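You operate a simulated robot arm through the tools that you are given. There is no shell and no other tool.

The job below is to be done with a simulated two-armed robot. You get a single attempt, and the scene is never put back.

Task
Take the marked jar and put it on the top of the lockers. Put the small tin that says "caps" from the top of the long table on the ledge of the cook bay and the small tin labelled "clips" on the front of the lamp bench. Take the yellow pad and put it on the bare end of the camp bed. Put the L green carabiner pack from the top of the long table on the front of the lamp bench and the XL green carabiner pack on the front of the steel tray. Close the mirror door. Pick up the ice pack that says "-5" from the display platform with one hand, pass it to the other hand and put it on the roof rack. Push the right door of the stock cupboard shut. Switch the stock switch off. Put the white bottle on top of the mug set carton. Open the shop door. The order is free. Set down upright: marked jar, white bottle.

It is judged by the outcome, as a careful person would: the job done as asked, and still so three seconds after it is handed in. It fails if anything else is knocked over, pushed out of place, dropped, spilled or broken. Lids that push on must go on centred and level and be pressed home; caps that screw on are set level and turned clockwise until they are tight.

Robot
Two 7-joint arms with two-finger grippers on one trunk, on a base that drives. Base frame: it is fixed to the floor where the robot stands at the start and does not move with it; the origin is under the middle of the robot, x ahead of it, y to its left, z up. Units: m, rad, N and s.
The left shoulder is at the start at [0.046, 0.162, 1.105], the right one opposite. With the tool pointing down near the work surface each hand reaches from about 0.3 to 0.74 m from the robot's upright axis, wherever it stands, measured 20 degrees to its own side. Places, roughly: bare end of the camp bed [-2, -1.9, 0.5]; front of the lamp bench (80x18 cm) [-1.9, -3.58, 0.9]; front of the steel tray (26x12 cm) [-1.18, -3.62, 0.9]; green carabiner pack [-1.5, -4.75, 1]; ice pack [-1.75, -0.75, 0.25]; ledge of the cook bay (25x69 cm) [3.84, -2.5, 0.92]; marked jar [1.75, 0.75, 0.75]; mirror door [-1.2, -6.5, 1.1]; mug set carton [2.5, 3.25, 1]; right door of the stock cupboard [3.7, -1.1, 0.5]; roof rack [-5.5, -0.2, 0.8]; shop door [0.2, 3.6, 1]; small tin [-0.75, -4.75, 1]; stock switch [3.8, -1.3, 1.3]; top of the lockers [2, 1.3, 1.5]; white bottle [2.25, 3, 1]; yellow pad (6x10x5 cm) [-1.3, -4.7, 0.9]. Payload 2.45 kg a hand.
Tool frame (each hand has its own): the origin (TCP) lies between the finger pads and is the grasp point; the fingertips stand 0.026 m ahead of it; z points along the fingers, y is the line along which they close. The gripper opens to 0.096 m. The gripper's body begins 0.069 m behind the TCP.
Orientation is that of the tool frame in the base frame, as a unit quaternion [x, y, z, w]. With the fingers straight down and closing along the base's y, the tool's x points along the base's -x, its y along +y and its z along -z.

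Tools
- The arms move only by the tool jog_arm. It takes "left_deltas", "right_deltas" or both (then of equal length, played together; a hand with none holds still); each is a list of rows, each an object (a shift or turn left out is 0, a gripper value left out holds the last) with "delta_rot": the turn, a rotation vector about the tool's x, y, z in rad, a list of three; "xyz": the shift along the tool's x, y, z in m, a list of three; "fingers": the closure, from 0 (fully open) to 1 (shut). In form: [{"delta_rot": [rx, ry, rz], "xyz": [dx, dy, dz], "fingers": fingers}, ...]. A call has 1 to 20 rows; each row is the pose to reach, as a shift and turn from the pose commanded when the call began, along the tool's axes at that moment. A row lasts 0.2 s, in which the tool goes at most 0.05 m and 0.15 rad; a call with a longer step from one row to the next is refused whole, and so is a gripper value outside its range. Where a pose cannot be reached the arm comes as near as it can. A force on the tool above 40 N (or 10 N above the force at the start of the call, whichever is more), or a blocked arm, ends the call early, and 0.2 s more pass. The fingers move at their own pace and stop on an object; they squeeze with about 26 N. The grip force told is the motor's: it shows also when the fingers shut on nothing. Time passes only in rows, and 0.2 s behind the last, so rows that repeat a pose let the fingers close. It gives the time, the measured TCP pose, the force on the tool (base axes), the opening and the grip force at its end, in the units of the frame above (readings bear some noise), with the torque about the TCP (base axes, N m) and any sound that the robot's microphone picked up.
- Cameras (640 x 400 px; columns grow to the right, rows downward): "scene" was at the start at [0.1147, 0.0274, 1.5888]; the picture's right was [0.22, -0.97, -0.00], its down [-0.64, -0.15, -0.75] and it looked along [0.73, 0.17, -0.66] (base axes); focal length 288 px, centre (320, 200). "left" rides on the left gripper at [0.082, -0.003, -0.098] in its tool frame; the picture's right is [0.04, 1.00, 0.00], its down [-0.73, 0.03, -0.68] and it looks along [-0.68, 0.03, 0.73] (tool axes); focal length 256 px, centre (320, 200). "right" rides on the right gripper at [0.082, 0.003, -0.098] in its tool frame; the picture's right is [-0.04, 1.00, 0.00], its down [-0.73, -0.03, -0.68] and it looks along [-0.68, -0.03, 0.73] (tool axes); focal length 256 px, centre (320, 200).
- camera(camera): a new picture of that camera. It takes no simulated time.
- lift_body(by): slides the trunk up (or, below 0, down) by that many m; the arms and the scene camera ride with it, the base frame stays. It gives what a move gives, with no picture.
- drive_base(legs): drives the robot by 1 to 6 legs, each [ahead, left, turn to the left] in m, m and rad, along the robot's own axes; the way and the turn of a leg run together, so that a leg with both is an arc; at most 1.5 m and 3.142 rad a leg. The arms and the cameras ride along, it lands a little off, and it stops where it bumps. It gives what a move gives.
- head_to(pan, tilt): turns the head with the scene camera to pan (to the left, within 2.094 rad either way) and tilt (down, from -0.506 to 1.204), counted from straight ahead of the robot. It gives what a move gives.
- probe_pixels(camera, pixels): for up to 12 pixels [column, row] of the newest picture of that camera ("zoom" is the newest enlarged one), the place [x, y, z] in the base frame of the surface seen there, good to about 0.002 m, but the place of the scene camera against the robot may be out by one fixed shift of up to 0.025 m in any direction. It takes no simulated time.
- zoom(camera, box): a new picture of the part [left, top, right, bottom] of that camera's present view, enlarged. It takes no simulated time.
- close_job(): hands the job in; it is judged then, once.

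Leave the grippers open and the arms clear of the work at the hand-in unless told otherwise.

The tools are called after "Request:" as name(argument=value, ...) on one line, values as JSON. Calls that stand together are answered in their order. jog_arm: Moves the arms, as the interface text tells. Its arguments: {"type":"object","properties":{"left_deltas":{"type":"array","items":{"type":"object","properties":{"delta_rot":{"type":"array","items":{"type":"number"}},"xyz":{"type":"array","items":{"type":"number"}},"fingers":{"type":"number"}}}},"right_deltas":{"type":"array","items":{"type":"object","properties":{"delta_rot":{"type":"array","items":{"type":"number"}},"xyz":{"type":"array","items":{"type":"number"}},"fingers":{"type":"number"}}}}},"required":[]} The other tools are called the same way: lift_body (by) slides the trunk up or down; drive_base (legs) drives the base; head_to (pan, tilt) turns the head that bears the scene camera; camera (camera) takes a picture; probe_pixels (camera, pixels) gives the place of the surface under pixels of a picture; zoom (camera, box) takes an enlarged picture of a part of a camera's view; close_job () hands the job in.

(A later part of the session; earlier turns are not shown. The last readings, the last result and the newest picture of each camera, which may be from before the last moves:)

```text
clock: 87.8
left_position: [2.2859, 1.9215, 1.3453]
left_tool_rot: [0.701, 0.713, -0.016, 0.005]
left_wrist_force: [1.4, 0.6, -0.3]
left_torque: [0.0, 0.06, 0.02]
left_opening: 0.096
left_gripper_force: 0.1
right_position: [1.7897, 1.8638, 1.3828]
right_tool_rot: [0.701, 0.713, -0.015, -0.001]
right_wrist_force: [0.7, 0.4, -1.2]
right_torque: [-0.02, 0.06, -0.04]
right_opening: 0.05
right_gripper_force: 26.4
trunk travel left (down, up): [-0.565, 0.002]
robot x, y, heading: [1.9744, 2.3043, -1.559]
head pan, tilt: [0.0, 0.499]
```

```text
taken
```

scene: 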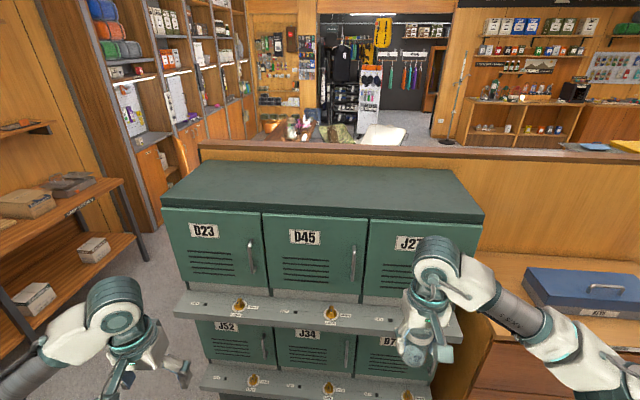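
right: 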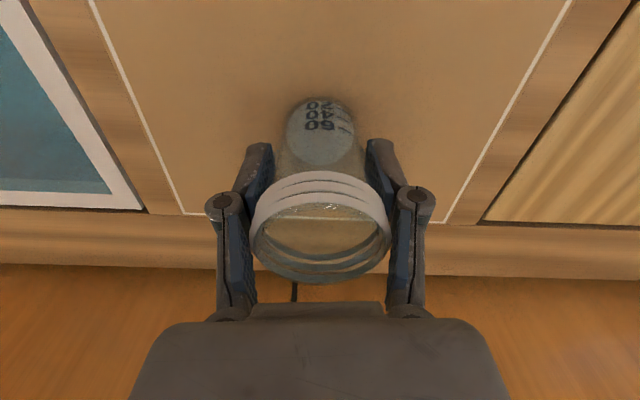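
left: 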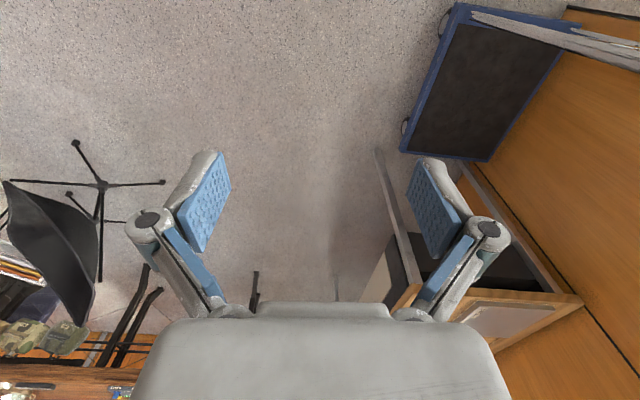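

I raise both hands 0.2 m so that the jar clears the locker top.

Request:
jog_arm(left_deltas=[{"xyz": [0, 0, -0.05]}, {"xyz": [0, 0, -0.1]}, {"xyz": [0, 0, -0.15]}, {"xyz": [0, 0, -0.2]}, {"xyz": [0, 0, -0.2]}, {"xyz": [0, 0, -0.2]}, {"xyz": [0, 0, -0.2]}], right_deltas=[{"xyz": [0, 0, -0.05]}, {"xyz": [0, 0, -0.1]}, {"xyz": [0, 0, -0.15]}, {"xyz": [0, 0, -0.2]}, {"xyz": [0, 0, -0.2]}, {"xyz": [0, 0, -0.2]}, {"xyz": [0, 0, -0.2]}])

Request:
camera(camera="scene")

Request:
camera(camera="right")

```text
clock: 89.6
left_position: [2.222, 1.9302, 1.557]
left_tool_rot: [0.705, 0.709, -0.005, 0.02]
left_wrist_force: [-1.2, 0.0, 1.2]
left_torque: [-0.02, -0.01, -0.03]
left_opening: 0.0958
left_gripper_force: 0.1
right_position: [1.723, 1.8723, 1.5738]
right_tool_rot: [0.706, 0.709, -0.001, 0.013]
right_wrist_force: [-1.2, 0.3, -1.5]
right_torque: [0.01, -0.05, -0.05]
right_opening: 0.0498
right_gripper_force: 25.8
trunk travel left (down, up): [-0.565, 0.002]
robot x, y, heading: [1.9618, 2.3046, -1.56]
head pan, tilt: [0.0, 0.499]
stopped in row 7 (left hand): the arm was blocked; the commanded pose is now the measured one
```

```text
taken
```

scene: 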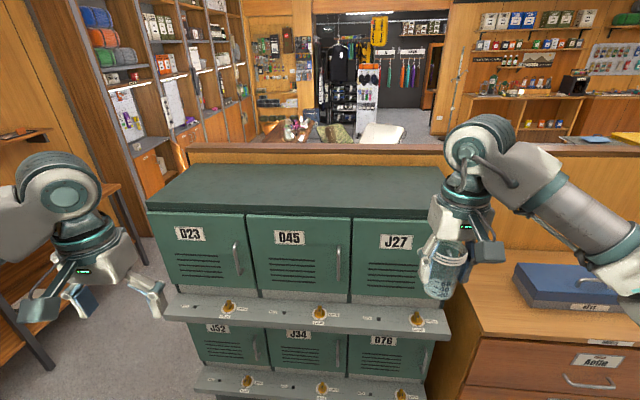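

```text
taken
```

right: 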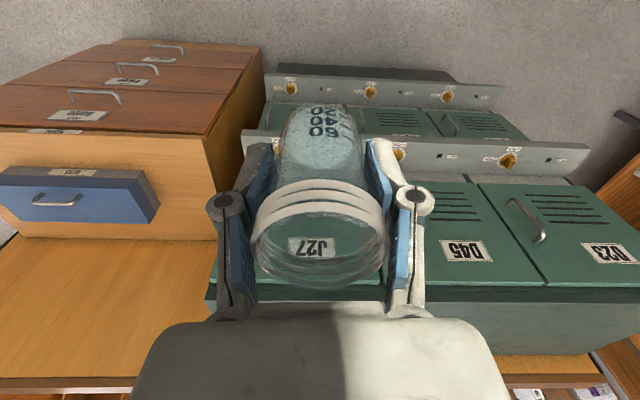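

The readings sway sideways (right x 1.79→1.72 with a slight roll), as though the robot is rocking. I hold still a few seconds and read again.

Request:
jog_arm(right_deltas=[{"xyz": [0, 0, 0]}, {"xyz": [0, 0, 0]}, {"xyz": [0, 0, 0]}, {"xyz": [0, 0, 0]}, {"xyz": [0, 0, 0]}])

Request:
jog_arm(right_deltas=[{"xyz": [0, 0, 0]}, {"xyz": [0, 0, 0]}, {"xyz": [0, 0, 0]}, {"xyz": [0, 0, 0]}, {"xyz": [0, 0, 0]}])

Request:
camera(camera="left")

Request:
head_to(pan=1.5, tilt=0.6)

Request:
camera(camera="scene")

```text
clock: 90.8
left_position: [2.2601, 1.9282, 1.5495]
left_tool_rot: [0.703, 0.711, -0.012, 0.011]
left_wrist_force: [0.8, 0.0, -0.3]
left_torque: [-0.04, 0.01, -0.04]
left_opening: 0.0958
left_gripper_force: 0.0
right_position: [1.7631, 1.8698, 1.5784]
right_tool_rot: [0.705, 0.709, -0.007, 0.004]
right_wrist_force: [-1.1, 0.4, -0.5]
right_torque: [-0.03, 0.01, -0.04]
right_opening: 0.0499
right_gripper_force: 25.5
trunk travel left (down, up): [-0.565, 0.002]
robot x, y, heading: [1.9637, 2.3055, -1.563]
head pan, tilt: [0.0, 0.499]
```

```text
clock: 92.2
left_position: [2.2862, 1.9332, 1.548]
left_tool_rot: [0.702, 0.712, -0.018, 0.006]
left_wrist_force: [0.4, 0.3, -0.2]
left_torque: [0.03, -0.04, 0.0]
left_opening: 0.0962
left_gripper_force: 0.1
right_position: [1.7884, 1.8731, 1.5833]
right_tool_rot: [0.702, 0.712, -0.015, 0.001]
right_wrist_force: [-0.1, 0.2, -2.4]
right_torque: [-0.01, 0.0, 0.04]
right_opening: 0.0499
right_gripper_force: 26.5
trunk travel left (down, up): [-0.565, 0.002]
robot x, y, heading: [1.9698, 2.304, -1.561]
head pan, tilt: [0.0, 0.499]
stopped in row 5 (right hand): the arm was blocked; the commanded pose is now the measured one
```

```text
taken
```

left: 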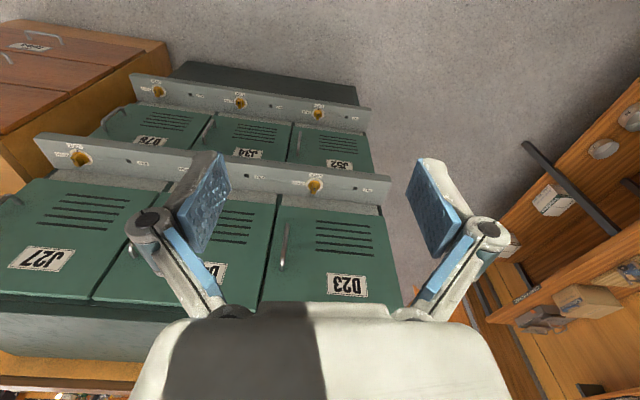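

```text
clock: 93.8
left_position: [2.2519, 1.9325, 1.5533]
left_tool_rot: [0.703, 0.711, -0.011, 0.015]
left_wrist_force: [-0.6, 0.6, -0.2]
left_torque: [0.02, -0.04, 0.01]
left_opening: 0.0961
left_gripper_force: 0.1
right_position: [1.7536, 1.8731, 1.5778]
right_tool_rot: [0.704, 0.71, -0.007, 0.009]
right_wrist_force: [0.0, -1.9, -0.8]
right_torque: [0.0, -0.06, -0.01]
right_opening: 0.0499
right_gripper_force: 25.9
trunk travel left (down, up): [-0.565, 0.002]
robot x, y, heading: [1.97, 2.3072, -1.558]
head pan, tilt: [1.499, 0.6]
```

```text
taken
```

scene: 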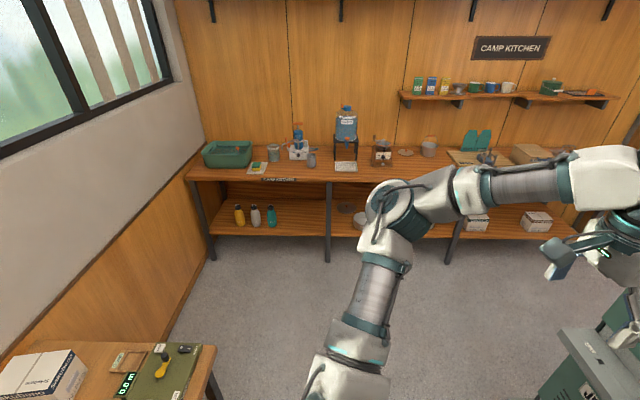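

The robot is rocking slightly after the drive. I wait a few more seconds for it to settle.

Request:
jog_arm(right_deltas=[{}, {}, {}, {}, {}, {}, {}, {}, {}, {}, {}, {}, {}, {}, {}, {}, {}, {}, {}, {}])

Request:
jog_arm(right_deltas=[{}, {}, {}])

Request:
jog_arm(right_deltas=[{}, {}, {}])

Request:
jog_arm(right_deltas=[{}, {}, {}])

```text
clock: 98.0
left_position: [2.2822, 1.935, 1.5497]
left_tool_rot: [0.703, 0.711, -0.017, 0.008]
left_wrist_force: [-0.2, 0.4, 0.5]
left_torque: [-0.03, 0.0, -0.01]
left_opening: 0.0962
left_gripper_force: 0.1
right_position: [1.7859, 1.8762, 1.5816]
right_tool_rot: [0.702, 0.712, -0.013, 0.003]
right_wrist_force: [0.5, -0.8, -0.6]
right_torque: [-0.05, 0.05, 0.01]
right_opening: 0.0499
right_gripper_force: 26.2
trunk travel left (down, up): [-0.565, 0.002]
robot x, y, heading: [1.9747, 2.3033, -1.561]
head pan, tilt: [1.499, 0.6]
```

```text
clock: 99.0
left_position: [2.2707, 1.9375, 1.5474]
left_tool_rot: [0.703, 0.711, -0.017, 0.008]
left_wrist_force: [0.6, -0.8, 0.2]
left_torque: [0.01, 0.03, 0.0]
left_opening: 0.0957
left_gripper_force: 0.1
right_position: [1.7747, 1.876, 1.5818]
right_tool_rot: [0.703, 0.711, -0.013, 0.001]
right_wrist_force: [1.0, 0.3, -0.3]
right_torque: [-0.04, 0.02, -0.01]
right_opening: 0.0499
right_gripper_force: 26.0
trunk travel left (down, up): [-0.565, 0.002]
robot x, y, heading: [1.9567, 2.3099, -1.553]
head pan, tilt: [1.499, 0.6]
stopped in row 3 (right hand): the arm was blocked; the commanded pose is now the measured one
```

```text
clock: 100.0
left_position: [2.2575, 1.9418, 1.5515]
left_tool_rot: [0.704, 0.71, -0.019, 0.013]
left_wrist_force: [-0.3, -0.4, 0.1]
left_torque: [0.0, 0.06, -0.03]
left_opening: 0.0961
left_gripper_force: 0.0
right_position: [1.7603, 1.8816, 1.5851]
right_tool_rot: [0.704, 0.71, -0.012, 0.005]
right_wrist_force: [0.3, 1.2, -1.0]
right_torque: [-0.02, 0.04, -0.01]
right_opening: 0.05
right_gripper_force: 25.6
trunk travel left (down, up): [-0.565, 0.002]
robot x, y, heading: [1.947, 2.3039, -1.558]
head pan, tilt: [1.499, 0.6]
stopped in row 3 (right hand): the arm was blocked; the commanded pose is now the measured one
```

```text
clock: 101.0
left_position: [2.2438, 1.9419, 1.5543]
left_tool_rot: [0.706, 0.708, -0.019, 0.015]
left_wrist_force: [0.5, 0.1, 0.3]
left_torque: [0.02, 0.06, 0.0]
left_opening: 0.0959
left_gripper_force: 0.1
right_position: [1.7471, 1.8803, 1.5847]
right_tool_rot: [0.706, 0.708, -0.011, 0.005]
right_wrist_force: [0.6, -0.5, -1.4]
right_torque: [-0.01, 0.0, 0.02]
right_opening: 0.0499
right_gripper_force: 25.8
trunk travel left (down, up): [-0.565, 0.002]
robot x, y, heading: [1.9397, 2.3062, -1.554]
head pan, tilt: [1.499, 0.6]
stopped in row 3 (right hand): the arm was blocked; the commanded pose is now the measured one
```

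The base reading now creeps toward −x and the arms report "blocked". I pass time via the head only, to see whether it continues, and look at what might touch the robot on its right.

Request:
head_to(pan=-1.3, tilt=0.7)

Request:
camera(camera="scene")

Request:
head_to(pan=-1.9, tilt=1.0)

Request:
camera(camera="scene")

Request:
head_to(pan=1.9, tilt=1.0)

Request:
camera(camera="scene")

```text
clock: 103.4
left_position: [2.3089, 1.941, 1.5374]
left_tool_rot: [0.706, 0.708, -0.026, -0.001]
left_wrist_force: [0.0, -1.0, 0.0]
left_torque: [0.06, 0.07, 0.02]
left_opening: 0.0959
left_gripper_force: 0.1
right_position: [1.8117, 1.8825, 1.5885]
right_tool_rot: [0.706, 0.708, -0.025, -0.009]
right_wrist_force: [1.6, 0.2, -1.9]
right_torque: [-0.04, 0.09, 0.0]
right_opening: 0.0501
right_gripper_force: 26.1
trunk travel left (down, up): [-0.565, 0.002]
robot x, y, heading: [1.9462, 2.3133, -1.562]
head pan, tilt: [-1.3, 0.7]
```

```text
taken
```

scene: 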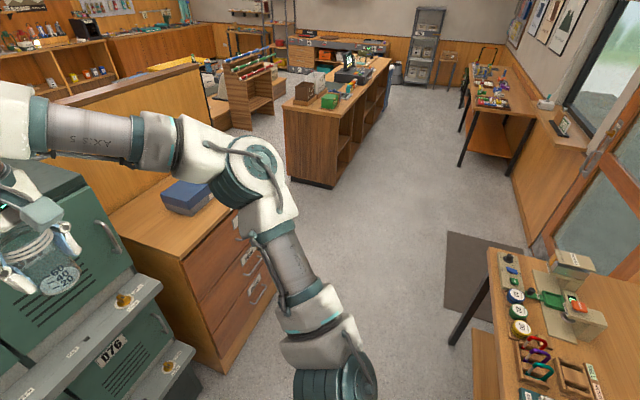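

```text
clock: 104.4
left_position: [2.3266, 1.9424, 1.5364]
left_tool_rot: [0.704, 0.71, -0.032, -0.004]
left_wrist_force: [-0.1, 0.5, -0.9]
left_torque: [0.05, 0.06, 0.08]
left_opening: 0.096
left_gripper_force: 0.0
right_position: [1.831, 1.882, 1.5923]
right_tool_rot: [0.705, 0.708, -0.029, -0.011]
right_wrist_force: [2.1, 0.7, -2.5]
right_torque: [-0.07, 0.18, 0.04]
right_opening: 0.05
right_gripper_force: 25.9
trunk travel left (down, up): [-0.565, 0.002]
robot x, y, heading: [1.9513, 2.3074, -1.554]
head pan, tilt: [-1.901, 1.0]
```

```text
taken
```

scene: 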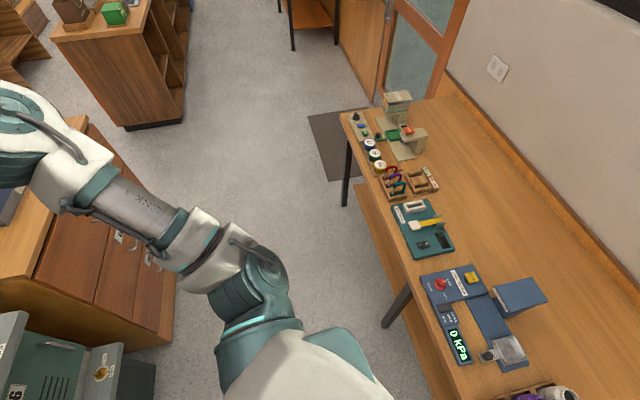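

```text
clock: 107.6
left_position: [2.346, 1.9445, 1.5339]
left_tool_rot: [0.703, 0.71, -0.035, -0.007]
left_wrist_force: [1.0, -0.8, 0.4]
left_torque: [0.02, 0.15, 0.04]
left_opening: 0.0963
left_gripper_force: 0.0
right_position: [1.85, 1.8828, 1.5957]
right_tool_rot: [0.704, 0.71, -0.033, -0.014]
right_wrist_force: [3.8, 0.9, -1.2]
right_torque: [-0.13, 0.26, 0.01]
right_opening: 0.0498
right_gripper_force: 26.2
trunk travel left (down, up): [-0.565, 0.002]
robot x, y, heading: [1.9511, 2.306, -1.554]
head pan, tilt: [1.901, 1.0]
```

```text
taken
```

scene: 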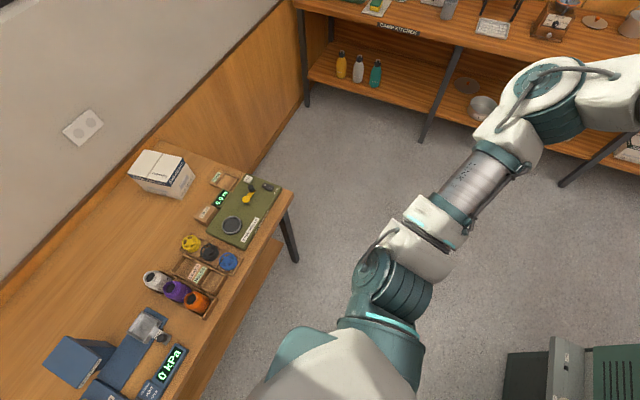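

The robot is leaning sideways (right hand rose, left dropped, x shifted 10 cm). The fully raised trunk may be making it unsteady, so I lower it at once — the hands at y≈1.9 are clear of the lockers.

Request:
lift_body(by=-0.29)

Request:
head_to(pan=0, tilt=0.5)

Request:
camera(camera="scene")

Request:
head_to(pan=0, tilt=0.55)

```text
clock: 110.5
left_position: [2.3297, 1.9479, 1.247]
left_tool_rot: [0.703, 0.71, -0.039, -0.005]
left_wrist_force: [0.6, 0.4, 0.7]
left_torque: [0.01, 0.1, 0.01]
left_opening: 0.0959
left_gripper_force: 0.0
right_position: [1.8353, 1.8865, 1.3069]
right_tool_rot: [0.704, 0.709, -0.034, -0.01]
right_wrist_force: [2.4, 0.7, -1.9]
right_torque: [-0.13, 0.23, 0.02]
right_opening: 0.0497
right_gripper_force: 26.4
trunk travel left (down, up): [-0.275, 0.292]
robot x, y, heading: [1.9545, 2.3086, -1.554]
head pan, tilt: [1.901, 1.0]
```

```text
clock: 112.4
left_position: [2.3171, 1.9474, 1.2505]
left_tool_rot: [0.703, 0.71, -0.036, -0.002]
left_wrist_force: [0.2, 0.2, 0.5]
left_torque: [-0.04, 0.08, -0.01]
left_opening: 0.0957
left_gripper_force: 0.2
right_position: [1.8224, 1.886, 1.3062]
right_tool_rot: [0.704, 0.709, -0.031, -0.008]
right_wrist_force: [2.5, 0.4, -1.4]
right_torque: [-0.09, 0.17, 0.01]
right_opening: 0.0499
right_gripper_force: 26.0
trunk travel left (down, up): [-0.275, 0.292]
robot x, y, heading: [1.9497, 2.2997, -1.552]
head pan, tilt: [0.0, 0.499]
```

```text
taken
```

scene: 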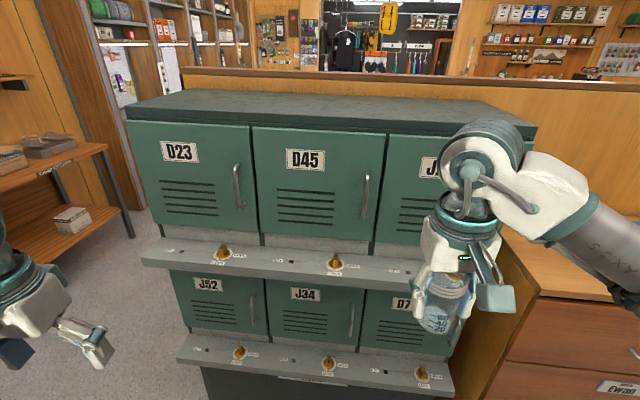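

```text
clock: 113.0
left_position: [2.1899, 1.9419, 1.273]
left_tool_rot: [0.704, 0.709, 0.0, 0.029]
left_wrist_force: [-1.5, -0.6, 0.0]
left_torque: [0.0, -0.11, -0.01]
left_opening: 0.0958
left_gripper_force: 0.0
right_position: [1.6901, 1.8754, 1.2852]
right_tool_rot: [0.706, 0.708, 0.005, 0.02]
right_wrist_force: [-2.8, -1.3, -1.5]
right_torque: [0.14, -0.22, 0.0]
right_opening: 0.0497
right_gripper_force: 26.1
trunk travel left (down, up): [-0.275, 0.292]
robot x, y, heading: [1.9223, 2.3029, -1.547]
head pan, tilt: [0.0, 0.55]
```

The lean swung to the other side. I sample the readings with tiny head moves to understand the rocking.

Request:
head_to(pan=0, tilt=0.5)

Request:
head_to(pan=0, tilt=0.55)

Request:
head_to(pan=0, tilt=0.5)

Request:
head_to(pan=0, tilt=0.55)

Request:
camera(camera="scene")

```text
clock: 113.6
left_position: [2.2529, 1.9423, 1.2608]
left_tool_rot: [0.707, 0.707, -0.017, 0.012]
left_wrist_force: [0.8, 1.1, -0.9]
left_torque: [-0.05, 0.03, -0.04]
left_opening: 0.096
left_gripper_force: 0.1
right_position: [1.7551, 1.8829, 1.2951]
right_tool_rot: [0.706, 0.708, -0.013, 0.003]
right_wrist_force: [0.8, -0.2, -0.8]
right_torque: [0.03, 0.02, 0.01]
right_opening: 0.0499
right_gripper_force: 25.9
trunk travel left (down, up): [-0.275, 0.292]
robot x, y, heading: [1.9378, 2.3087, -1.558]
head pan, tilt: [0.0, 0.499]
```

```text
clock: 114.2
left_position: [2.317, 1.9464, 1.2502]
left_tool_rot: [0.704, 0.709, -0.035, -0.002]
left_wrist_force: [0.9, 0.7, -0.4]
left_torque: [0.0, 0.12, -0.02]
left_opening: 0.0959
left_gripper_force: 0.0
right_position: [1.8205, 1.8846, 1.3059]
right_tool_rot: [0.703, 0.71, -0.031, -0.009]
right_wrist_force: [2.6, 1.1, -1.6]
right_torque: [-0.1, 0.2, 0.02]
right_opening: 0.0499
right_gripper_force: 26.1
trunk travel left (down, up): [-0.275, 0.292]
robot x, y, heading: [1.9489, 2.302, -1.554]
head pan, tilt: [0.0, 0.55]
```

```text
clock: 114.9
left_position: [2.2055, 1.942, 1.2694]
left_tool_rot: [0.704, 0.709, -0.003, 0.024]
left_wrist_force: [-0.8, -0.7, 0.2]
left_torque: [0.06, -0.12, 0.01]
left_opening: 0.0958
left_gripper_force: 0.0
right_position: [1.7067, 1.8736, 1.2862]
right_tool_rot: [0.705, 0.709, 0.002, 0.015]
right_wrist_force: [-1.6, -1.7, -1.3]
right_torque: [0.16, -0.14, 0.03]
right_opening: 0.05
right_gripper_force: 26.4
trunk travel left (down, up): [-0.275, 0.292]
robot x, y, heading: [1.9251, 2.3074, -1.547]
head pan, tilt: [0.0, 0.499]
```

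```text
clock: 115.5
left_position: [2.2407, 1.9459, 1.2656]
left_tool_rot: [0.707, 0.707, -0.016, 0.018]
left_wrist_force: [-0.2, 1.5, 1.0]
left_torque: [-0.03, 0.04, 0.02]
left_opening: 0.096
left_gripper_force: 0.0
right_position: [1.7428, 1.8841, 1.2969]
right_tool_rot: [0.706, 0.708, -0.012, 0.008]
right_wrist_force: [1.5, -0.6, -0.7]
right_torque: [-0.01, 0.07, 0.02]
right_opening: 0.0497
right_gripper_force: 25.9
trunk travel left (down, up): [-0.275, 0.292]
robot x, y, heading: [1.9391, 2.3055, -1.556]
head pan, tilt: [0.0, 0.55]
```

```text
taken
```

scene: 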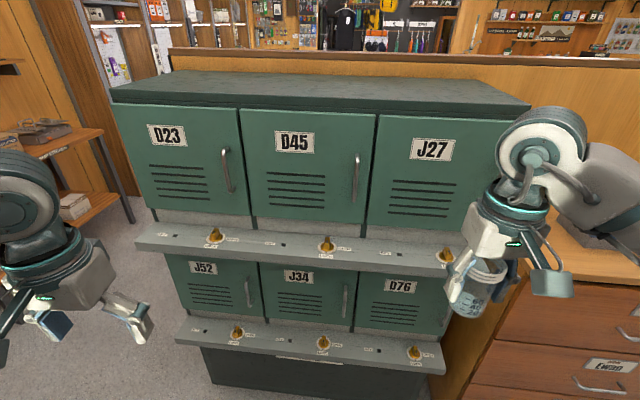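

It rocks side to side with a ~1.8 s period. I look straight down around the base to see if something is caught under or against it.

Request:
head_to(pan=0, tilt=1.2)

Request:
camera(camera="scene")

Request:
head_to(pan=2.09, tilt=1.2)

Request:
camera(camera="scene")

Request:
head_to(pan=-2.09, tilt=1.2)

Request:
camera(camera="scene")

```text
clock: 116.5
left_position: [2.203, 1.9465, 1.2741]
left_tool_rot: [0.707, 0.706, -0.007, 0.027]
left_wrist_force: [0.1, 0.3, 0.6]
left_torque: [-0.04, -0.1, -0.02]
left_opening: 0.0964
left_gripper_force: 0.1
right_position: [1.7045, 1.8821, 1.2925]
right_tool_rot: [0.706, 0.708, -0.002, 0.018]
right_wrist_force: [-2.4, -0.7, 0.0]
right_torque: [0.03, -0.17, -0.02]
right_opening: 0.0498
right_gripper_force: 26.4
trunk travel left (down, up): [-0.275, 0.292]
robot x, y, heading: [1.9235, 2.3004, -1.556]
head pan, tilt: [0.0, 1.201]
```

```text
taken
```

scene: 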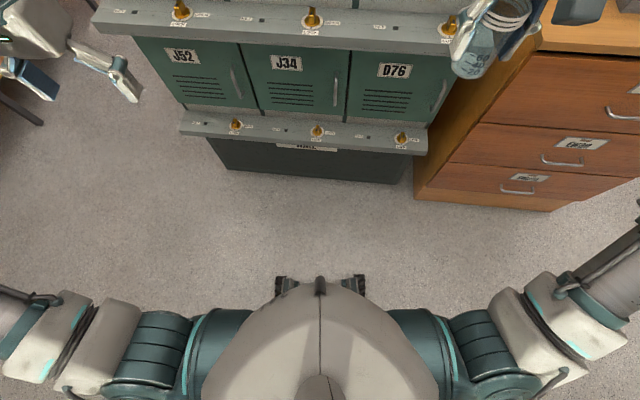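

```text
clock: 118.5
left_position: [2.2, 1.9407, 1.2722]
left_tool_rot: [0.706, 0.707, -0.002, 0.026]
left_wrist_force: [-1.3, -0.4, 1.3]
left_torque: [0.02, -0.15, 0.01]
left_opening: 0.0961
left_gripper_force: 0.0
right_position: [1.6986, 1.8761, 1.2885]
right_tool_rot: [0.707, 0.707, 0.002, 0.018]
right_wrist_force: [-4.0, -2.6, 0.1]
right_torque: [0.14, -0.27, 0.01]
right_opening: 0.0498
right_gripper_force: 26.7
trunk travel left (down, up): [-0.275, 0.292]
robot x, y, heading: [1.9251, 2.3047, -1.555]
head pan, tilt: [2.089, 1.201]
```

```text
taken
```

scene: 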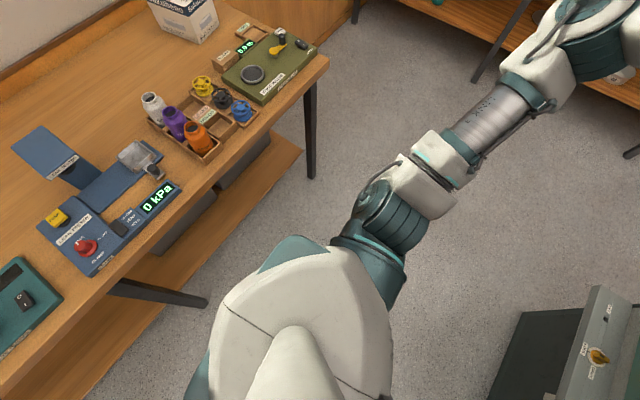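

```text
clock: 121.9
left_position: [2.2501, 1.945, 1.2632]
left_tool_rot: [0.706, 0.708, -0.018, 0.014]
left_wrist_force: [0.0, 0.6, -0.3]
left_torque: [-0.03, 0.02, 0.02]
left_opening: 0.0959
left_gripper_force: 0.0
right_position: [1.7524, 1.8835, 1.2961]
right_tool_rot: [0.706, 0.708, -0.013, 0.006]
right_wrist_force: [0.6, 0.5, -0.4]
right_torque: [-0.01, 0.07, 0.0]
right_opening: 0.0499
right_gripper_force: 26.1
trunk travel left (down, up): [-0.275, 0.292]
robot x, y, heading: [1.9356, 2.3064, -1.547]
head pan, tilt: [-2.089, 1.201]
```

```text
taken
```

scene: 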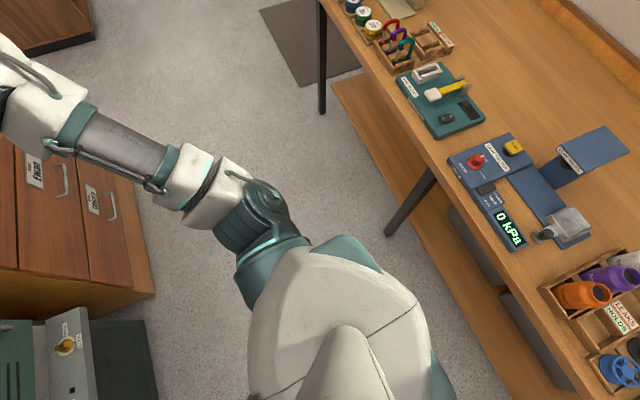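

I probe the bench's lower shelf front edge, leg and mid positions to see how close the bench is behind the base.

Request:
probe_pixels(camera="scene", pixels=[[385, 235], [410, 205], [332, 90], [450, 240], [550, 395], [360, 130], [505, 260], [320, 105], [150, 200], [150, 290], [110, 330], [60, 345]])

```text
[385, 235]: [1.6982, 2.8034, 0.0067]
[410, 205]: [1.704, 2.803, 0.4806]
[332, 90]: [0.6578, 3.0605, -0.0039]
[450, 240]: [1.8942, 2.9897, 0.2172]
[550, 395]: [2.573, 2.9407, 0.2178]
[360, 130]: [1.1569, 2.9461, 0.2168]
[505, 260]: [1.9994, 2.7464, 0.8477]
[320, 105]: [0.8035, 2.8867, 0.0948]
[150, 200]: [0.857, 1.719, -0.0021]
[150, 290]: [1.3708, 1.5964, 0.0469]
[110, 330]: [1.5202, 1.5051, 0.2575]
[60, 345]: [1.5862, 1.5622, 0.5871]
```

Nothing seems caught. I drive ahead 0.12 m to a slightly different spot, keeping clear of the lockers, and sample the steadiness again.

Request:
drive_base(legs=[[0.12, 0, 0]])

Request:
head_to(pan=0, tilt=0.5)

Request:
head_to(pan=0, tilt=0.55)

Request:
head_to(pan=0, tilt=0.5)

Request:
head_to(pan=0, tilt=0.55)

Request:
head_to(pan=0, tilt=0.5)

```text
clock: 123.2
left_position: [2.2103, 1.8271, 1.2718]
left_tool_rot: [0.705, 0.709, -0.005, 0.026]
left_wrist_force: [0.2, 0.9, -0.9]
left_torque: [-0.09, -0.04, 0.03]
left_opening: 0.096
left_gripper_force: 0.0
right_position: [1.7104, 1.7614, 1.2896]
right_tool_rot: [0.705, 0.709, 0.0, 0.018]
right_wrist_force: [-1.2, -1.6, -1.0]
right_torque: [0.17, -0.08, -0.05]
right_opening: 0.0495
right_gripper_force: 26.2
trunk travel left (down, up): [-0.275, 0.292]
robot x, y, heading: [1.9273, 2.187, -1.545]
head pan, tilt: [-2.089, 1.201]
```

```text
clock: 125.1
left_position: [2.2894, 1.8336, 1.2541]
left_tool_rot: [0.703, 0.71, -0.028, 0.005]
left_wrist_force: [0.2, -1.0, -0.4]
left_torque: [-0.01, 0.01, 0.04]
left_opening: 0.0957
left_gripper_force: 0.0
right_position: [1.793, 1.767, 1.3049]
right_tool_rot: [0.704, 0.71, -0.023, -0.002]
right_wrist_force: [0.6, -0.2, -1.7]
right_torque: [-0.04, 0.05, 0.01]
right_opening: 0.0496
right_gripper_force: 26.1
trunk travel left (down, up): [-0.275, 0.292]
robot x, y, heading: [1.9345, 2.184, -1.545]
head pan, tilt: [0.0, 0.499]
```

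```text
clock: 125.8
left_position: [2.2049, 1.8291, 1.2721]
left_tool_rot: [0.706, 0.708, -0.007, 0.027]
left_wrist_force: [-1.1, 0.3, 0.4]
left_torque: [0.02, -0.09, 0.02]
left_opening: 0.0959
left_gripper_force: 0.0
right_position: [1.7055, 1.763, 1.2924]
right_tool_rot: [0.706, 0.708, -0.002, 0.017]
right_wrist_force: [-1.3, -0.3, -0.2]
right_torque: [0.06, -0.13, 0.0]
right_opening: 0.0494
right_gripper_force: 25.6
trunk travel left (down, up): [-0.275, 0.292]
robot x, y, heading: [1.9181, 2.1858, -1.546]
head pan, tilt: [0.0, 0.55]
```

```text
clock: 126.4
left_position: [2.282, 1.8322, 1.2537]
left_tool_rot: [0.704, 0.71, -0.024, 0.005]
left_wrist_force: [0.3, 1.0, -0.6]
left_torque: [-0.05, 0.04, 0.06]
left_opening: 0.096
left_gripper_force: 0.0
right_position: [1.7854, 1.7653, 1.3014]
right_tool_rot: [0.705, 0.709, -0.022, -0.003]
right_wrist_force: [0.4, -0.1, -2.8]
right_torque: [0.0, 0.07, 0.02]
right_opening: 0.0501
right_gripper_force: 26.0
trunk travel left (down, up): [-0.275, 0.292]
robot x, y, heading: [1.9329, 2.1918, -1.55]
head pan, tilt: [0.0, 0.499]
```

```text
clock: 127.0
left_position: [2.3092, 1.8339, 1.2512]
left_tool_rot: [0.702, 0.711, -0.034, 0.002]
left_wrist_force: [1.4, -0.4, 1.0]
left_torque: [0.01, 0.03, -0.02]
left_opening: 0.0958
left_gripper_force: 0.1
right_position: [1.8135, 1.7664, 1.3066]
right_tool_rot: [0.703, 0.71, -0.029, -0.007]
right_wrist_force: [1.9, -0.2, -1.8]
right_torque: [-0.05, 0.1, 0.0]
right_opening: 0.0496
right_gripper_force: 25.9
trunk travel left (down, up): [-0.275, 0.292]
robot x, y, heading: [1.9348, 2.1843, -1.544]
head pan, tilt: [0.0, 0.55]
```

```text
clock: 127.7
left_position: [2.2115, 1.8289, 1.2696]
left_tool_rot: [0.705, 0.709, -0.007, 0.023]
left_wrist_force: [-2.8, -0.4, 0.5]
left_torque: [0.02, -0.15, -0.01]
left_opening: 0.0963
left_gripper_force: 0.1
right_position: [1.7114, 1.7597, 1.2915]
right_tool_rot: [0.706, 0.708, -0.002, 0.015]
right_wrist_force: [-2.0, -0.8, -1.0]
right_torque: [0.11, -0.26, -0.01]
right_opening: 0.0499
right_gripper_force: 26.1
trunk travel left (down, up): [-0.275, 0.292]
robot x, y, heading: [1.9224, 2.1858, -1.546]
head pan, tilt: [0.0, 0.499]
```

Still rocking. I back off 0.15 m, lower the trunk fully to bring the weight down, and watch whether it dies out.

Request:
drive_base(legs=[[-0.12, 0, 0]])

Request:
lift_body(by=-0.27)

Request:
jog_arm(right_deltas=[{}])

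Request:
jog_arm(right_deltas=[{}])

Request:
jog_arm(right_deltas=[{}])

Request:
jog_arm(right_deltas=[{}])

Request:
jog_arm(right_deltas=[{}])

Request:
jog_arm(right_deltas=[{}])

```text
clock: 128.9
left_position: [2.3178, 1.953, 1.2479]
left_tool_rot: [0.702, 0.711, -0.036, -0.003]
left_wrist_force: [0.9, -0.9, 0.0]
left_torque: [-0.01, 0.13, 0.04]
left_opening: 0.0959
left_gripper_force: 0.1
right_position: [1.8205, 1.8858, 1.3063]
right_tool_rot: [0.703, 0.711, -0.031, -0.01]
right_wrist_force: [2.0, 0.8, -0.8]
right_torque: [-0.1, 0.2, -0.02]
right_opening: 0.0498
right_gripper_force: 25.4
trunk travel left (down, up): [-0.275, 0.292]
robot x, y, heading: [1.9376, 2.307, -1.541]
head pan, tilt: [0.0, 0.499]
```

```text
clock: 131.7
left_position: [2.2962, 1.8378, 0.833]
left_tool_rot: [0.688, 0.7, 0.12, -0.149]
left_wrist_force: [1.3, 0.6, 0.5]
left_torque: [-0.05, -0.02, 0.0]
left_opening: 0.096
left_gripper_force: 0.0
right_position: [1.798, 1.8188, 0.9628]
right_tool_rot: [0.7, 0.709, 0.048, -0.076]
right_wrist_force: [-0.3, 0.8, -0.2]
right_torque: [0.0, -0.01, 0.02]
right_opening: 0.0501
right_gripper_force: 25.7
trunk travel left (down, up): [-0.005, 0.562]
robot x, y, heading: [1.9395, 2.305, -1.543]
head pan, tilt: [0.0, 0.499]
```

```text
clock: 132.1
left_position: [2.2792, 1.8363, 0.8373]
left_tool_rot: [0.688, 0.701, 0.125, -0.145]
left_wrist_force: [0.0, -0.2, -0.2]
left_torque: [0.04, 0.01, 0.0]
left_opening: 0.0959
left_gripper_force: 0.1
right_position: [1.78, 1.8148, 0.9585]
right_tool_rot: [0.7, 0.709, 0.052, -0.073]
right_wrist_force: [-0.2, -0.1, -0.1]
right_torque: [0.03, 0.01, 0.0]
right_opening: 0.0498
right_gripper_force: 25.8
trunk travel left (down, up): [-0.005, 0.562]
robot x, y, heading: [1.9349, 2.3052, -1.549]
head pan, tilt: [0.0, 0.499]
```

```text
clock: 132.4
left_position: [2.2914, 1.8366, 0.8348]
left_tool_rot: [0.687, 0.701, 0.122, -0.149]
left_wrist_force: [-0.5, -1.2, 0.0]
left_torque: [0.02, -0.01, 0.01]
left_opening: 0.0962
left_gripper_force: 0.0
right_position: [1.7916, 1.8156, 0.959]
right_tool_rot: [0.699, 0.71, 0.048, -0.075]
right_wrist_force: [-0.4, 0.3, -0.7]
right_torque: [-0.03, 0.02, -0.03]
right_opening: 0.0498
right_gripper_force: 26.0
trunk travel left (down, up): [-0.005, 0.562]
robot x, y, heading: [1.9386, 2.307, -1.541]
head pan, tilt: [0.0, 0.499]
```

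```text
clock: 132.8
left_position: [2.2833, 1.8368, 0.836]
left_tool_rot: [0.687, 0.701, 0.123, -0.145]
left_wrist_force: [-0.5, 0.3, 0.2]
left_torque: [0.04, 0.02, -0.01]
left_opening: 0.0961
left_gripper_force: 0.1
right_position: [1.7838, 1.8152, 0.9592]
right_tool_rot: [0.7, 0.709, 0.051, -0.073]
right_wrist_force: [-0.7, -0.5, -0.6]
right_torque: [0.02, -0.01, 0.0]
right_opening: 0.0499
right_gripper_force: 26.1
trunk travel left (down, up): [-0.005, 0.562]
robot x, y, heading: [1.9359, 2.3071, -1.545]
head pan, tilt: [0.0, 0.499]
```

```text
clock: 133.2
left_position: [2.2875, 1.837, 0.8344]
left_tool_rot: [0.688, 0.7, 0.123, -0.147]
left_wrist_force: [0.3, 0.0, -0.4]
left_torque: [-0.02, 0.0, 0.0]
left_opening: 0.0962
left_gripper_force: 0.1
right_position: [1.7882, 1.8148, 0.9598]
right_tool_rot: [0.699, 0.709, 0.05, -0.074]
right_wrist_force: [-0.3, -0.3, -1.8]
right_torque: [-0.05, -0.04, -0.02]
right_opening: 0.0498
right_gripper_force: 26.3
trunk travel left (down, up): [-0.005, 0.562]
robot x, y, heading: [1.9401, 2.3102, -1.546]
head pan, tilt: [0.0, 0.499]
```

```text
clock: 133.7
left_position: [2.2864, 1.8359, 0.8351]
left_tool_rot: [0.688, 0.7, 0.123, -0.147]
left_wrist_force: [0.0, -1.0, -0.3]
left_torque: [-0.03, 0.03, 0.01]
left_opening: 0.0961
left_gripper_force: 0.2
right_position: [1.7874, 1.8155, 0.9586]
right_tool_rot: [0.699, 0.71, 0.051, -0.075]
right_wrist_force: [-0.2, 0.1, -0.4]
right_torque: [0.0, 0.03, 0.04]
right_opening: 0.05
right_gripper_force: 26.0
trunk travel left (down, up): [-0.005, 0.562]
robot x, y, heading: [1.9367, 2.3044, -1.542]
head pan, tilt: [0.0, 0.499]
```

```text
clock: 134.1
left_position: [2.2851, 1.838, 0.8354]
left_tool_rot: [0.687, 0.7, 0.124, -0.148]
left_wrist_force: [0.4, 1.0, 0.2]
left_torque: [-0.02, -0.03, -0.01]
left_opening: 0.0959
left_gripper_force: 0.0
right_position: [1.7865, 1.8154, 0.9606]
right_tool_rot: [0.699, 0.709, 0.051, -0.073]
right_wrist_force: [0.3, -0.5, -0.2]
right_torque: [0.01, -0.04, 0.03]
right_opening: 0.0497
right_gripper_force: 26.2
trunk travel left (down, up): [-0.005, 0.562]
robot x, y, heading: [1.9376, 2.3054, -1.55]
head pan, tilt: [0.0, 0.499]
```

The rocking died out with the trunk low, but the hands pitched (left hand by ~0.4 rad), as if elbows meet something. I look.

Request:
camera(camera="scene")

Request:
head_to(pan=1.2, tilt=1.1)

Request:
camera(camera="scene")

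Request:
head_to(pan=-1.2, tilt=1.1)

Request:
camera(camera="scene")

Request:
camera(camera="right")

```text
taken
```

scene: 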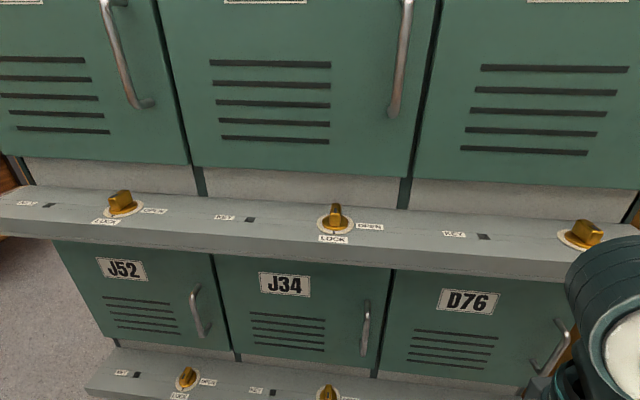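

```text
clock: 135.4
left_position: [2.3005, 1.8373, 0.831]
left_tool_rot: [0.687, 0.701, 0.119, -0.153]
left_wrist_force: [0.7, -0.1, -0.5]
left_torque: [0.0, 0.1, 0.04]
left_opening: 0.0959
left_gripper_force: 0.1
right_position: [1.8032, 1.816, 0.9612]
right_tool_rot: [0.699, 0.709, 0.045, -0.079]
right_wrist_force: [0.2, 0.6, -1.3]
right_torque: [-0.01, 0.07, 0.01]
right_opening: 0.0497
right_gripper_force: 26.1
trunk travel left (down, up): [-0.005, 0.562]
robot x, y, heading: [1.9376, 2.306, -1.546]
head pan, tilt: [1.201, 1.1]
```

```text
taken
```

scene: 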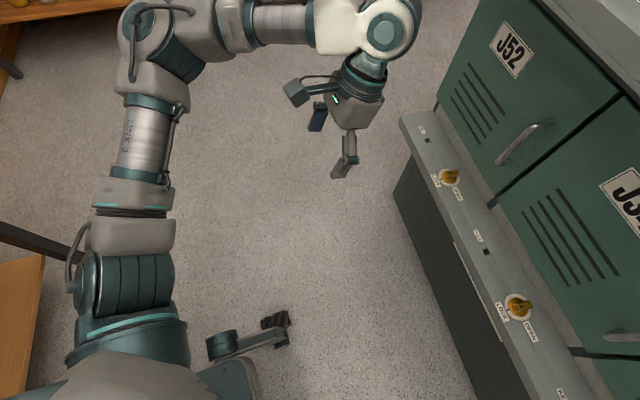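

```text
clock: 137.7
left_position: [2.2891, 1.8366, 0.8347]
left_tool_rot: [0.688, 0.7, 0.122, -0.148]
left_wrist_force: [0.0, -0.5, -1.1]
left_torque: [0.03, 0.0, 0.01]
left_opening: 0.0959
left_gripper_force: 0.1
right_position: [1.7915, 1.8154, 0.9597]
right_tool_rot: [0.699, 0.71, 0.049, -0.074]
right_wrist_force: [1.0, -0.8, -0.7]
right_torque: [-0.02, 0.01, 0.01]
right_opening: 0.0499
right_gripper_force: 26.2
trunk travel left (down, up): [-0.005, 0.562]
robot x, y, heading: [1.9339, 2.3083, -1.545]
head pan, tilt: [-1.201, 1.1]
```

```text
taken
```

scene: 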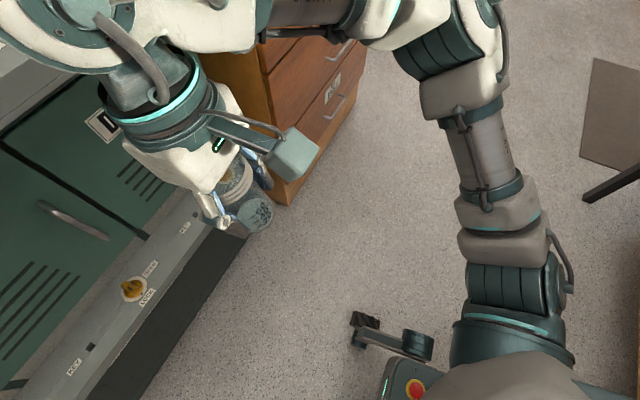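

```text
taken
```

right: 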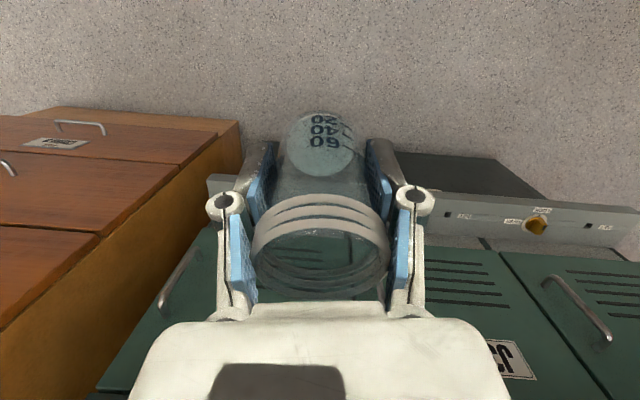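

I raise the trunk by 0.14 to see if the hands recover and whether it stays steady.

Request:
lift_body(by=0.14)

Request:
jog_arm(right_deltas=[{}, {}, {}, {}, {}, {}, {}, {}, {}, {}])

Request:
jog_arm(right_deltas=[{}])

Request:
jog_arm(right_deltas=[{}])

Request:
jog_arm(right_deltas=[{}])

```text
clock: 139.3
left_position: [2.2874, 1.8351, 0.9736]
left_tool_rot: [0.687, 0.7, 0.123, -0.149]
left_wrist_force: [0.0, 0.3, -0.6]
left_torque: [0.03, -0.01, -0.02]
left_opening: 0.096
left_gripper_force: 0.1
right_position: [1.7885, 1.8146, 1.0996]
right_tool_rot: [0.7, 0.709, 0.05, -0.075]
right_wrist_force: [-1.0, 0.1, -1.1]
right_torque: [0.04, -0.01, 0.01]
right_opening: 0.0497
right_gripper_force: 25.5
trunk travel left (down, up): [-0.145, 0.422]
robot x, y, heading: [1.9369, 2.3108, -1.548]
head pan, tilt: [-1.201, 1.1]
```

```text
clock: 141.5
left_position: [2.2885, 1.8366, 0.9747]
left_tool_rot: [0.687, 0.701, 0.121, -0.148]
left_wrist_force: [0.9, -0.2, 1.8]
left_torque: [0.0, 0.04, 0.0]
left_opening: 0.0956
left_gripper_force: 0.1
right_position: [1.7896, 1.8157, 1.0997]
right_tool_rot: [0.7, 0.708, 0.049, -0.074]
right_wrist_force: [0.5, -0.3, -1.4]
right_torque: [0.04, 0.01, 0.01]
right_opening: 0.0498
right_gripper_force: 26.0
trunk travel left (down, up): [-0.145, 0.422]
robot x, y, heading: [1.9393, 2.3081, -1.542]
head pan, tilt: [-1.201, 1.1]
```

```text
clock: 141.9
left_position: [2.2872, 1.8365, 0.9733]
left_tool_rot: [0.687, 0.701, 0.121, -0.148]
left_wrist_force: [-0.4, 0.7, -0.2]
left_torque: [0.04, 0.01, -0.02]
left_opening: 0.0958
left_gripper_force: 0.0
right_position: [1.7878, 1.8154, 1.1001]
right_tool_rot: [0.699, 0.71, 0.049, -0.075]
right_wrist_force: [-0.3, 0.8, -1.1]
right_torque: [0.02, -0.04, 0.01]
right_opening: 0.0495
right_gripper_force: 25.7
trunk travel left (down, up): [-0.145, 0.422]
robot x, y, heading: [1.9406, 2.3074, -1.544]
head pan, tilt: [-1.201, 1.1]
```

```text
clock: 142.3
left_position: [2.2872, 1.8374, 0.9754]
left_tool_rot: [0.687, 0.701, 0.122, -0.147]
left_wrist_force: [-0.1, -0.4, -0.1]
left_torque: [0.03, 0.02, -0.04]
left_opening: 0.0958
left_gripper_force: 0.0
right_position: [1.7889, 1.8148, 1.0997]
right_tool_rot: [0.699, 0.71, 0.049, -0.074]
right_wrist_force: [-0.6, -0.6, -1.7]
right_torque: [0.0, 0.02, -0.02]
right_opening: 0.0501
right_gripper_force: 25.9
trunk travel left (down, up): [-0.145, 0.422]
robot x, y, heading: [1.9368, 2.3056, -1.54]
head pan, tilt: [-1.201, 1.1]
```

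```text
clock: 142.7
left_position: [2.2881, 1.8364, 0.9756]
left_tool_rot: [0.688, 0.7, 0.122, -0.148]
left_wrist_force: [-0.1, -0.1, -0.8]
left_torque: [0.0, 0.03, 0.0]
left_opening: 0.0958
left_gripper_force: 0.1
right_position: [1.7883, 1.815, 1.1]
right_tool_rot: [0.699, 0.709, 0.049, -0.075]
right_wrist_force: [-0.2, 0.1, -0.8]
right_torque: [0.01, 0.02, 0.03]
right_opening: 0.0496
right_gripper_force: 26.6
trunk travel left (down, up): [-0.145, 0.422]
robot x, y, heading: [1.938, 2.3069, -1.544]
head pan, tilt: [-1.201, 1.1]
```

It's steady now, but both hands show a fixed roll (~0.037 rad) as if I lean to the left. I turn the left hand about its axis so its camera looks back at my base.

Request:
jog_arm(left_deltas=[{"delta_rot": [0, 0, 0.15]}, {"delta_rot": [0, 0, 0.3]}, {"delta_rot": [0, 0, 0.45]}, {"delta_rot": [0, 0, 0.6]}, {"delta_rot": [0, 0, 0.75]}, {"delta_rot": [0, 0, 0.9]}, {"delta_rot": [0, 0, 1.05]}, {"delta_rot": [0, 0, 1.2]}, {"delta_rot": [0, 0, 1.35]}, {"delta_rot": [0, 0, 1.5]}])

Request:
camera(camera="left")

```text
clock: 144.9
left_position: [2.288, 1.8383, 0.9757]
left_tool_rot: [0.98, 0.043, -0.012, -0.192]
left_wrist_force: [-0.3, -0.3, 0.0]
left_torque: [0.02, -0.01, 0.01]
left_opening: 0.0959
left_gripper_force: 0.1
right_position: [1.7883, 1.8149, 1.1002]
right_tool_rot: [0.699, 0.709, 0.05, -0.075]
right_wrist_force: [-0.4, -0.2, -1.2]
right_torque: [-0.03, 0.02, 0.01]
right_opening: 0.0499
right_gripper_force: 26.0
trunk travel left (down, up): [-0.145, 0.422]
robot x, y, heading: [1.9401, 2.3076, -1.544]
head pan, tilt: [-1.201, 1.1]
```

```text
taken
```

left: 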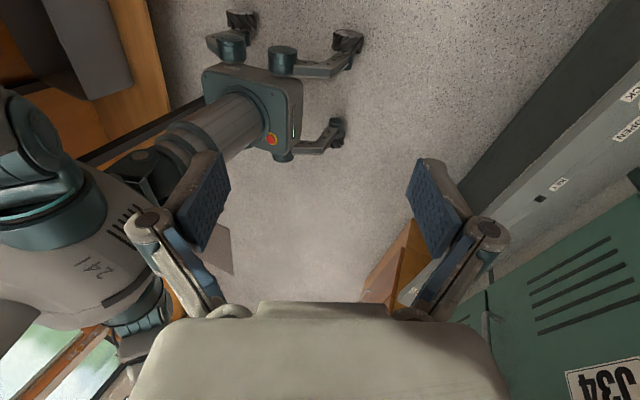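

My base has swing-arm casters: front ones point forward, one at the rear points outward. I zoom in to check whether every wheel is on the floor.

Request:
zoom(camera="left", box=[100, 0, 400, 190])

Request:
probe_pixels(camera="left", pixels=[[335, 130], [346, 40], [240, 18], [283, 55], [232, 45], [283, 155], [300, 80], [210, 75], [268, 118], [146, 160], [250, 70], [297, 150]])

```text
2.11 times, centred on (250, 95) of left
```

zoom: 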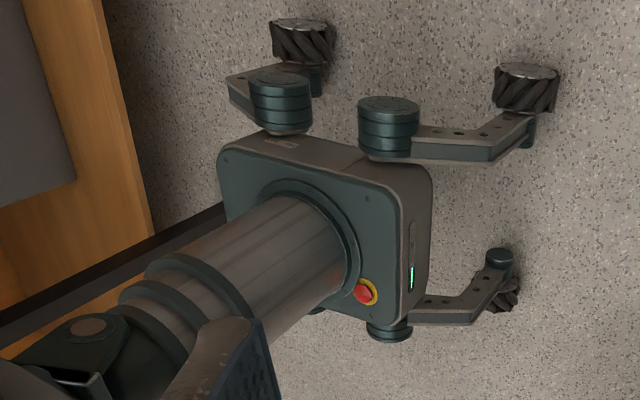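

```text
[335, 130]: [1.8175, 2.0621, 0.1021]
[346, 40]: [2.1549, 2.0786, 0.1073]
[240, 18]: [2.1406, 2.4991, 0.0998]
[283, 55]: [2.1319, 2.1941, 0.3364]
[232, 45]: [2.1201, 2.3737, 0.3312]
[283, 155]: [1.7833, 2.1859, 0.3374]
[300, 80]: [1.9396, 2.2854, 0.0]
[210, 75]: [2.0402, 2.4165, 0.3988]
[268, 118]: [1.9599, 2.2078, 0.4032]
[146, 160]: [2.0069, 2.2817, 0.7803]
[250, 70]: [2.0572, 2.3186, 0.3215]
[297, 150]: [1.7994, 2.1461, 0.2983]
```

The wheels are mecanum on fixed legs. I turn the right hand (jar kept upright) the other way to see the right-rear wheel.

Request:
jog_arm(right_deltas=[{"delta_rot": [0, 0, -0.15]}, {"delta_rot": [0, 0, -0.3]}, {"delta_rot": [0, 0, -0.45]}, {"delta_rot": [0, 0, -0.6]}, {"delta_rot": [0, 0, -0.75]}, {"delta_rot": [0, 0, -0.9]}, {"delta_rot": [0, 0, -1.05]}, {"delta_rot": [0, 0, -1.2]}, {"delta_rot": [0, 0, -1.35]}, {"delta_rot": [0, 0, -1.5]}])

Request:
camera(camera="right")

Request:
zoom(camera="right", box=[240, 0, 540, 190])

```text
clock: 147.1
left_position: [2.288, 1.8371, 0.9754]
left_tool_rot: [0.981, 0.044, -0.012, -0.191]
left_wrist_force: [0.8, -0.4, 0.3]
left_torque: [0.0, 0.0, 0.01]
left_opening: 0.096
left_gripper_force: 0.1
right_position: [1.8548, 1.938, 1.0373]
right_tool_rot: [0.032, 0.996, 0.087, -0.019]
right_wrist_force: [-0.7, -0.6, -0.9]
right_torque: [-0.02, 0.02, -0.01]
right_opening: 0.0494
right_gripper_force: 25.5
right hand out of reach, approached as far as the arm can: row 6, 7, 8, 9, 10
trunk travel left (down, up): [-0.145, 0.422]
robot x, y, heading: [1.9382, 2.305, -1.542]
head pan, tilt: [-1.201, 1.1]
```

```text
taken
```

right: 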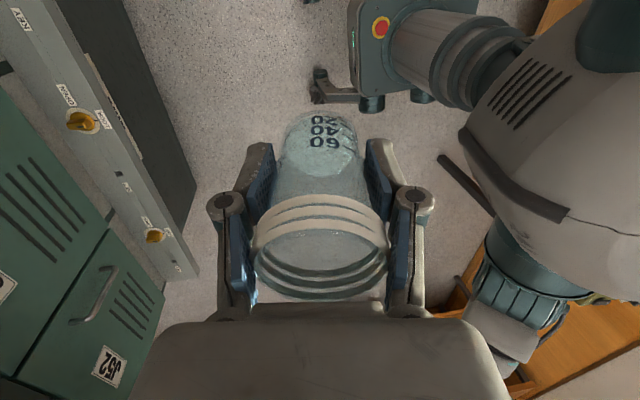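

```text
2.11 times, centred on (390, 95) of right
```

zoom: 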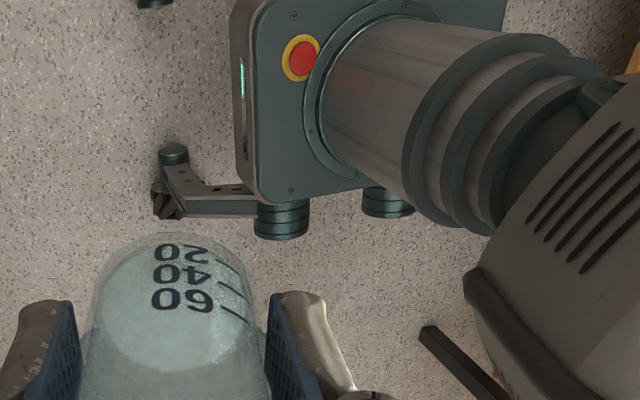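

I check whether the base box itself is level by probing its top plate from the left camera.

Request:
probe_pixels(camera="left", pixels=[[214, 79], [236, 74], [288, 88], [284, 142], [290, 120], [222, 95], [276, 135], [283, 50], [232, 41], [262, 78]])

```text
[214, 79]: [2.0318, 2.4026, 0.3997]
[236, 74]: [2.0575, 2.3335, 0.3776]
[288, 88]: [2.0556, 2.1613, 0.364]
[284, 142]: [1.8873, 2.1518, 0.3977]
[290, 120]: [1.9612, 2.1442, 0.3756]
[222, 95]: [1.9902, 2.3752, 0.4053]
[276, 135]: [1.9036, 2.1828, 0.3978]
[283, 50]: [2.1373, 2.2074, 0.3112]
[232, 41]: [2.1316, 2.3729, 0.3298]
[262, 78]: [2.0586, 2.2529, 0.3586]
```

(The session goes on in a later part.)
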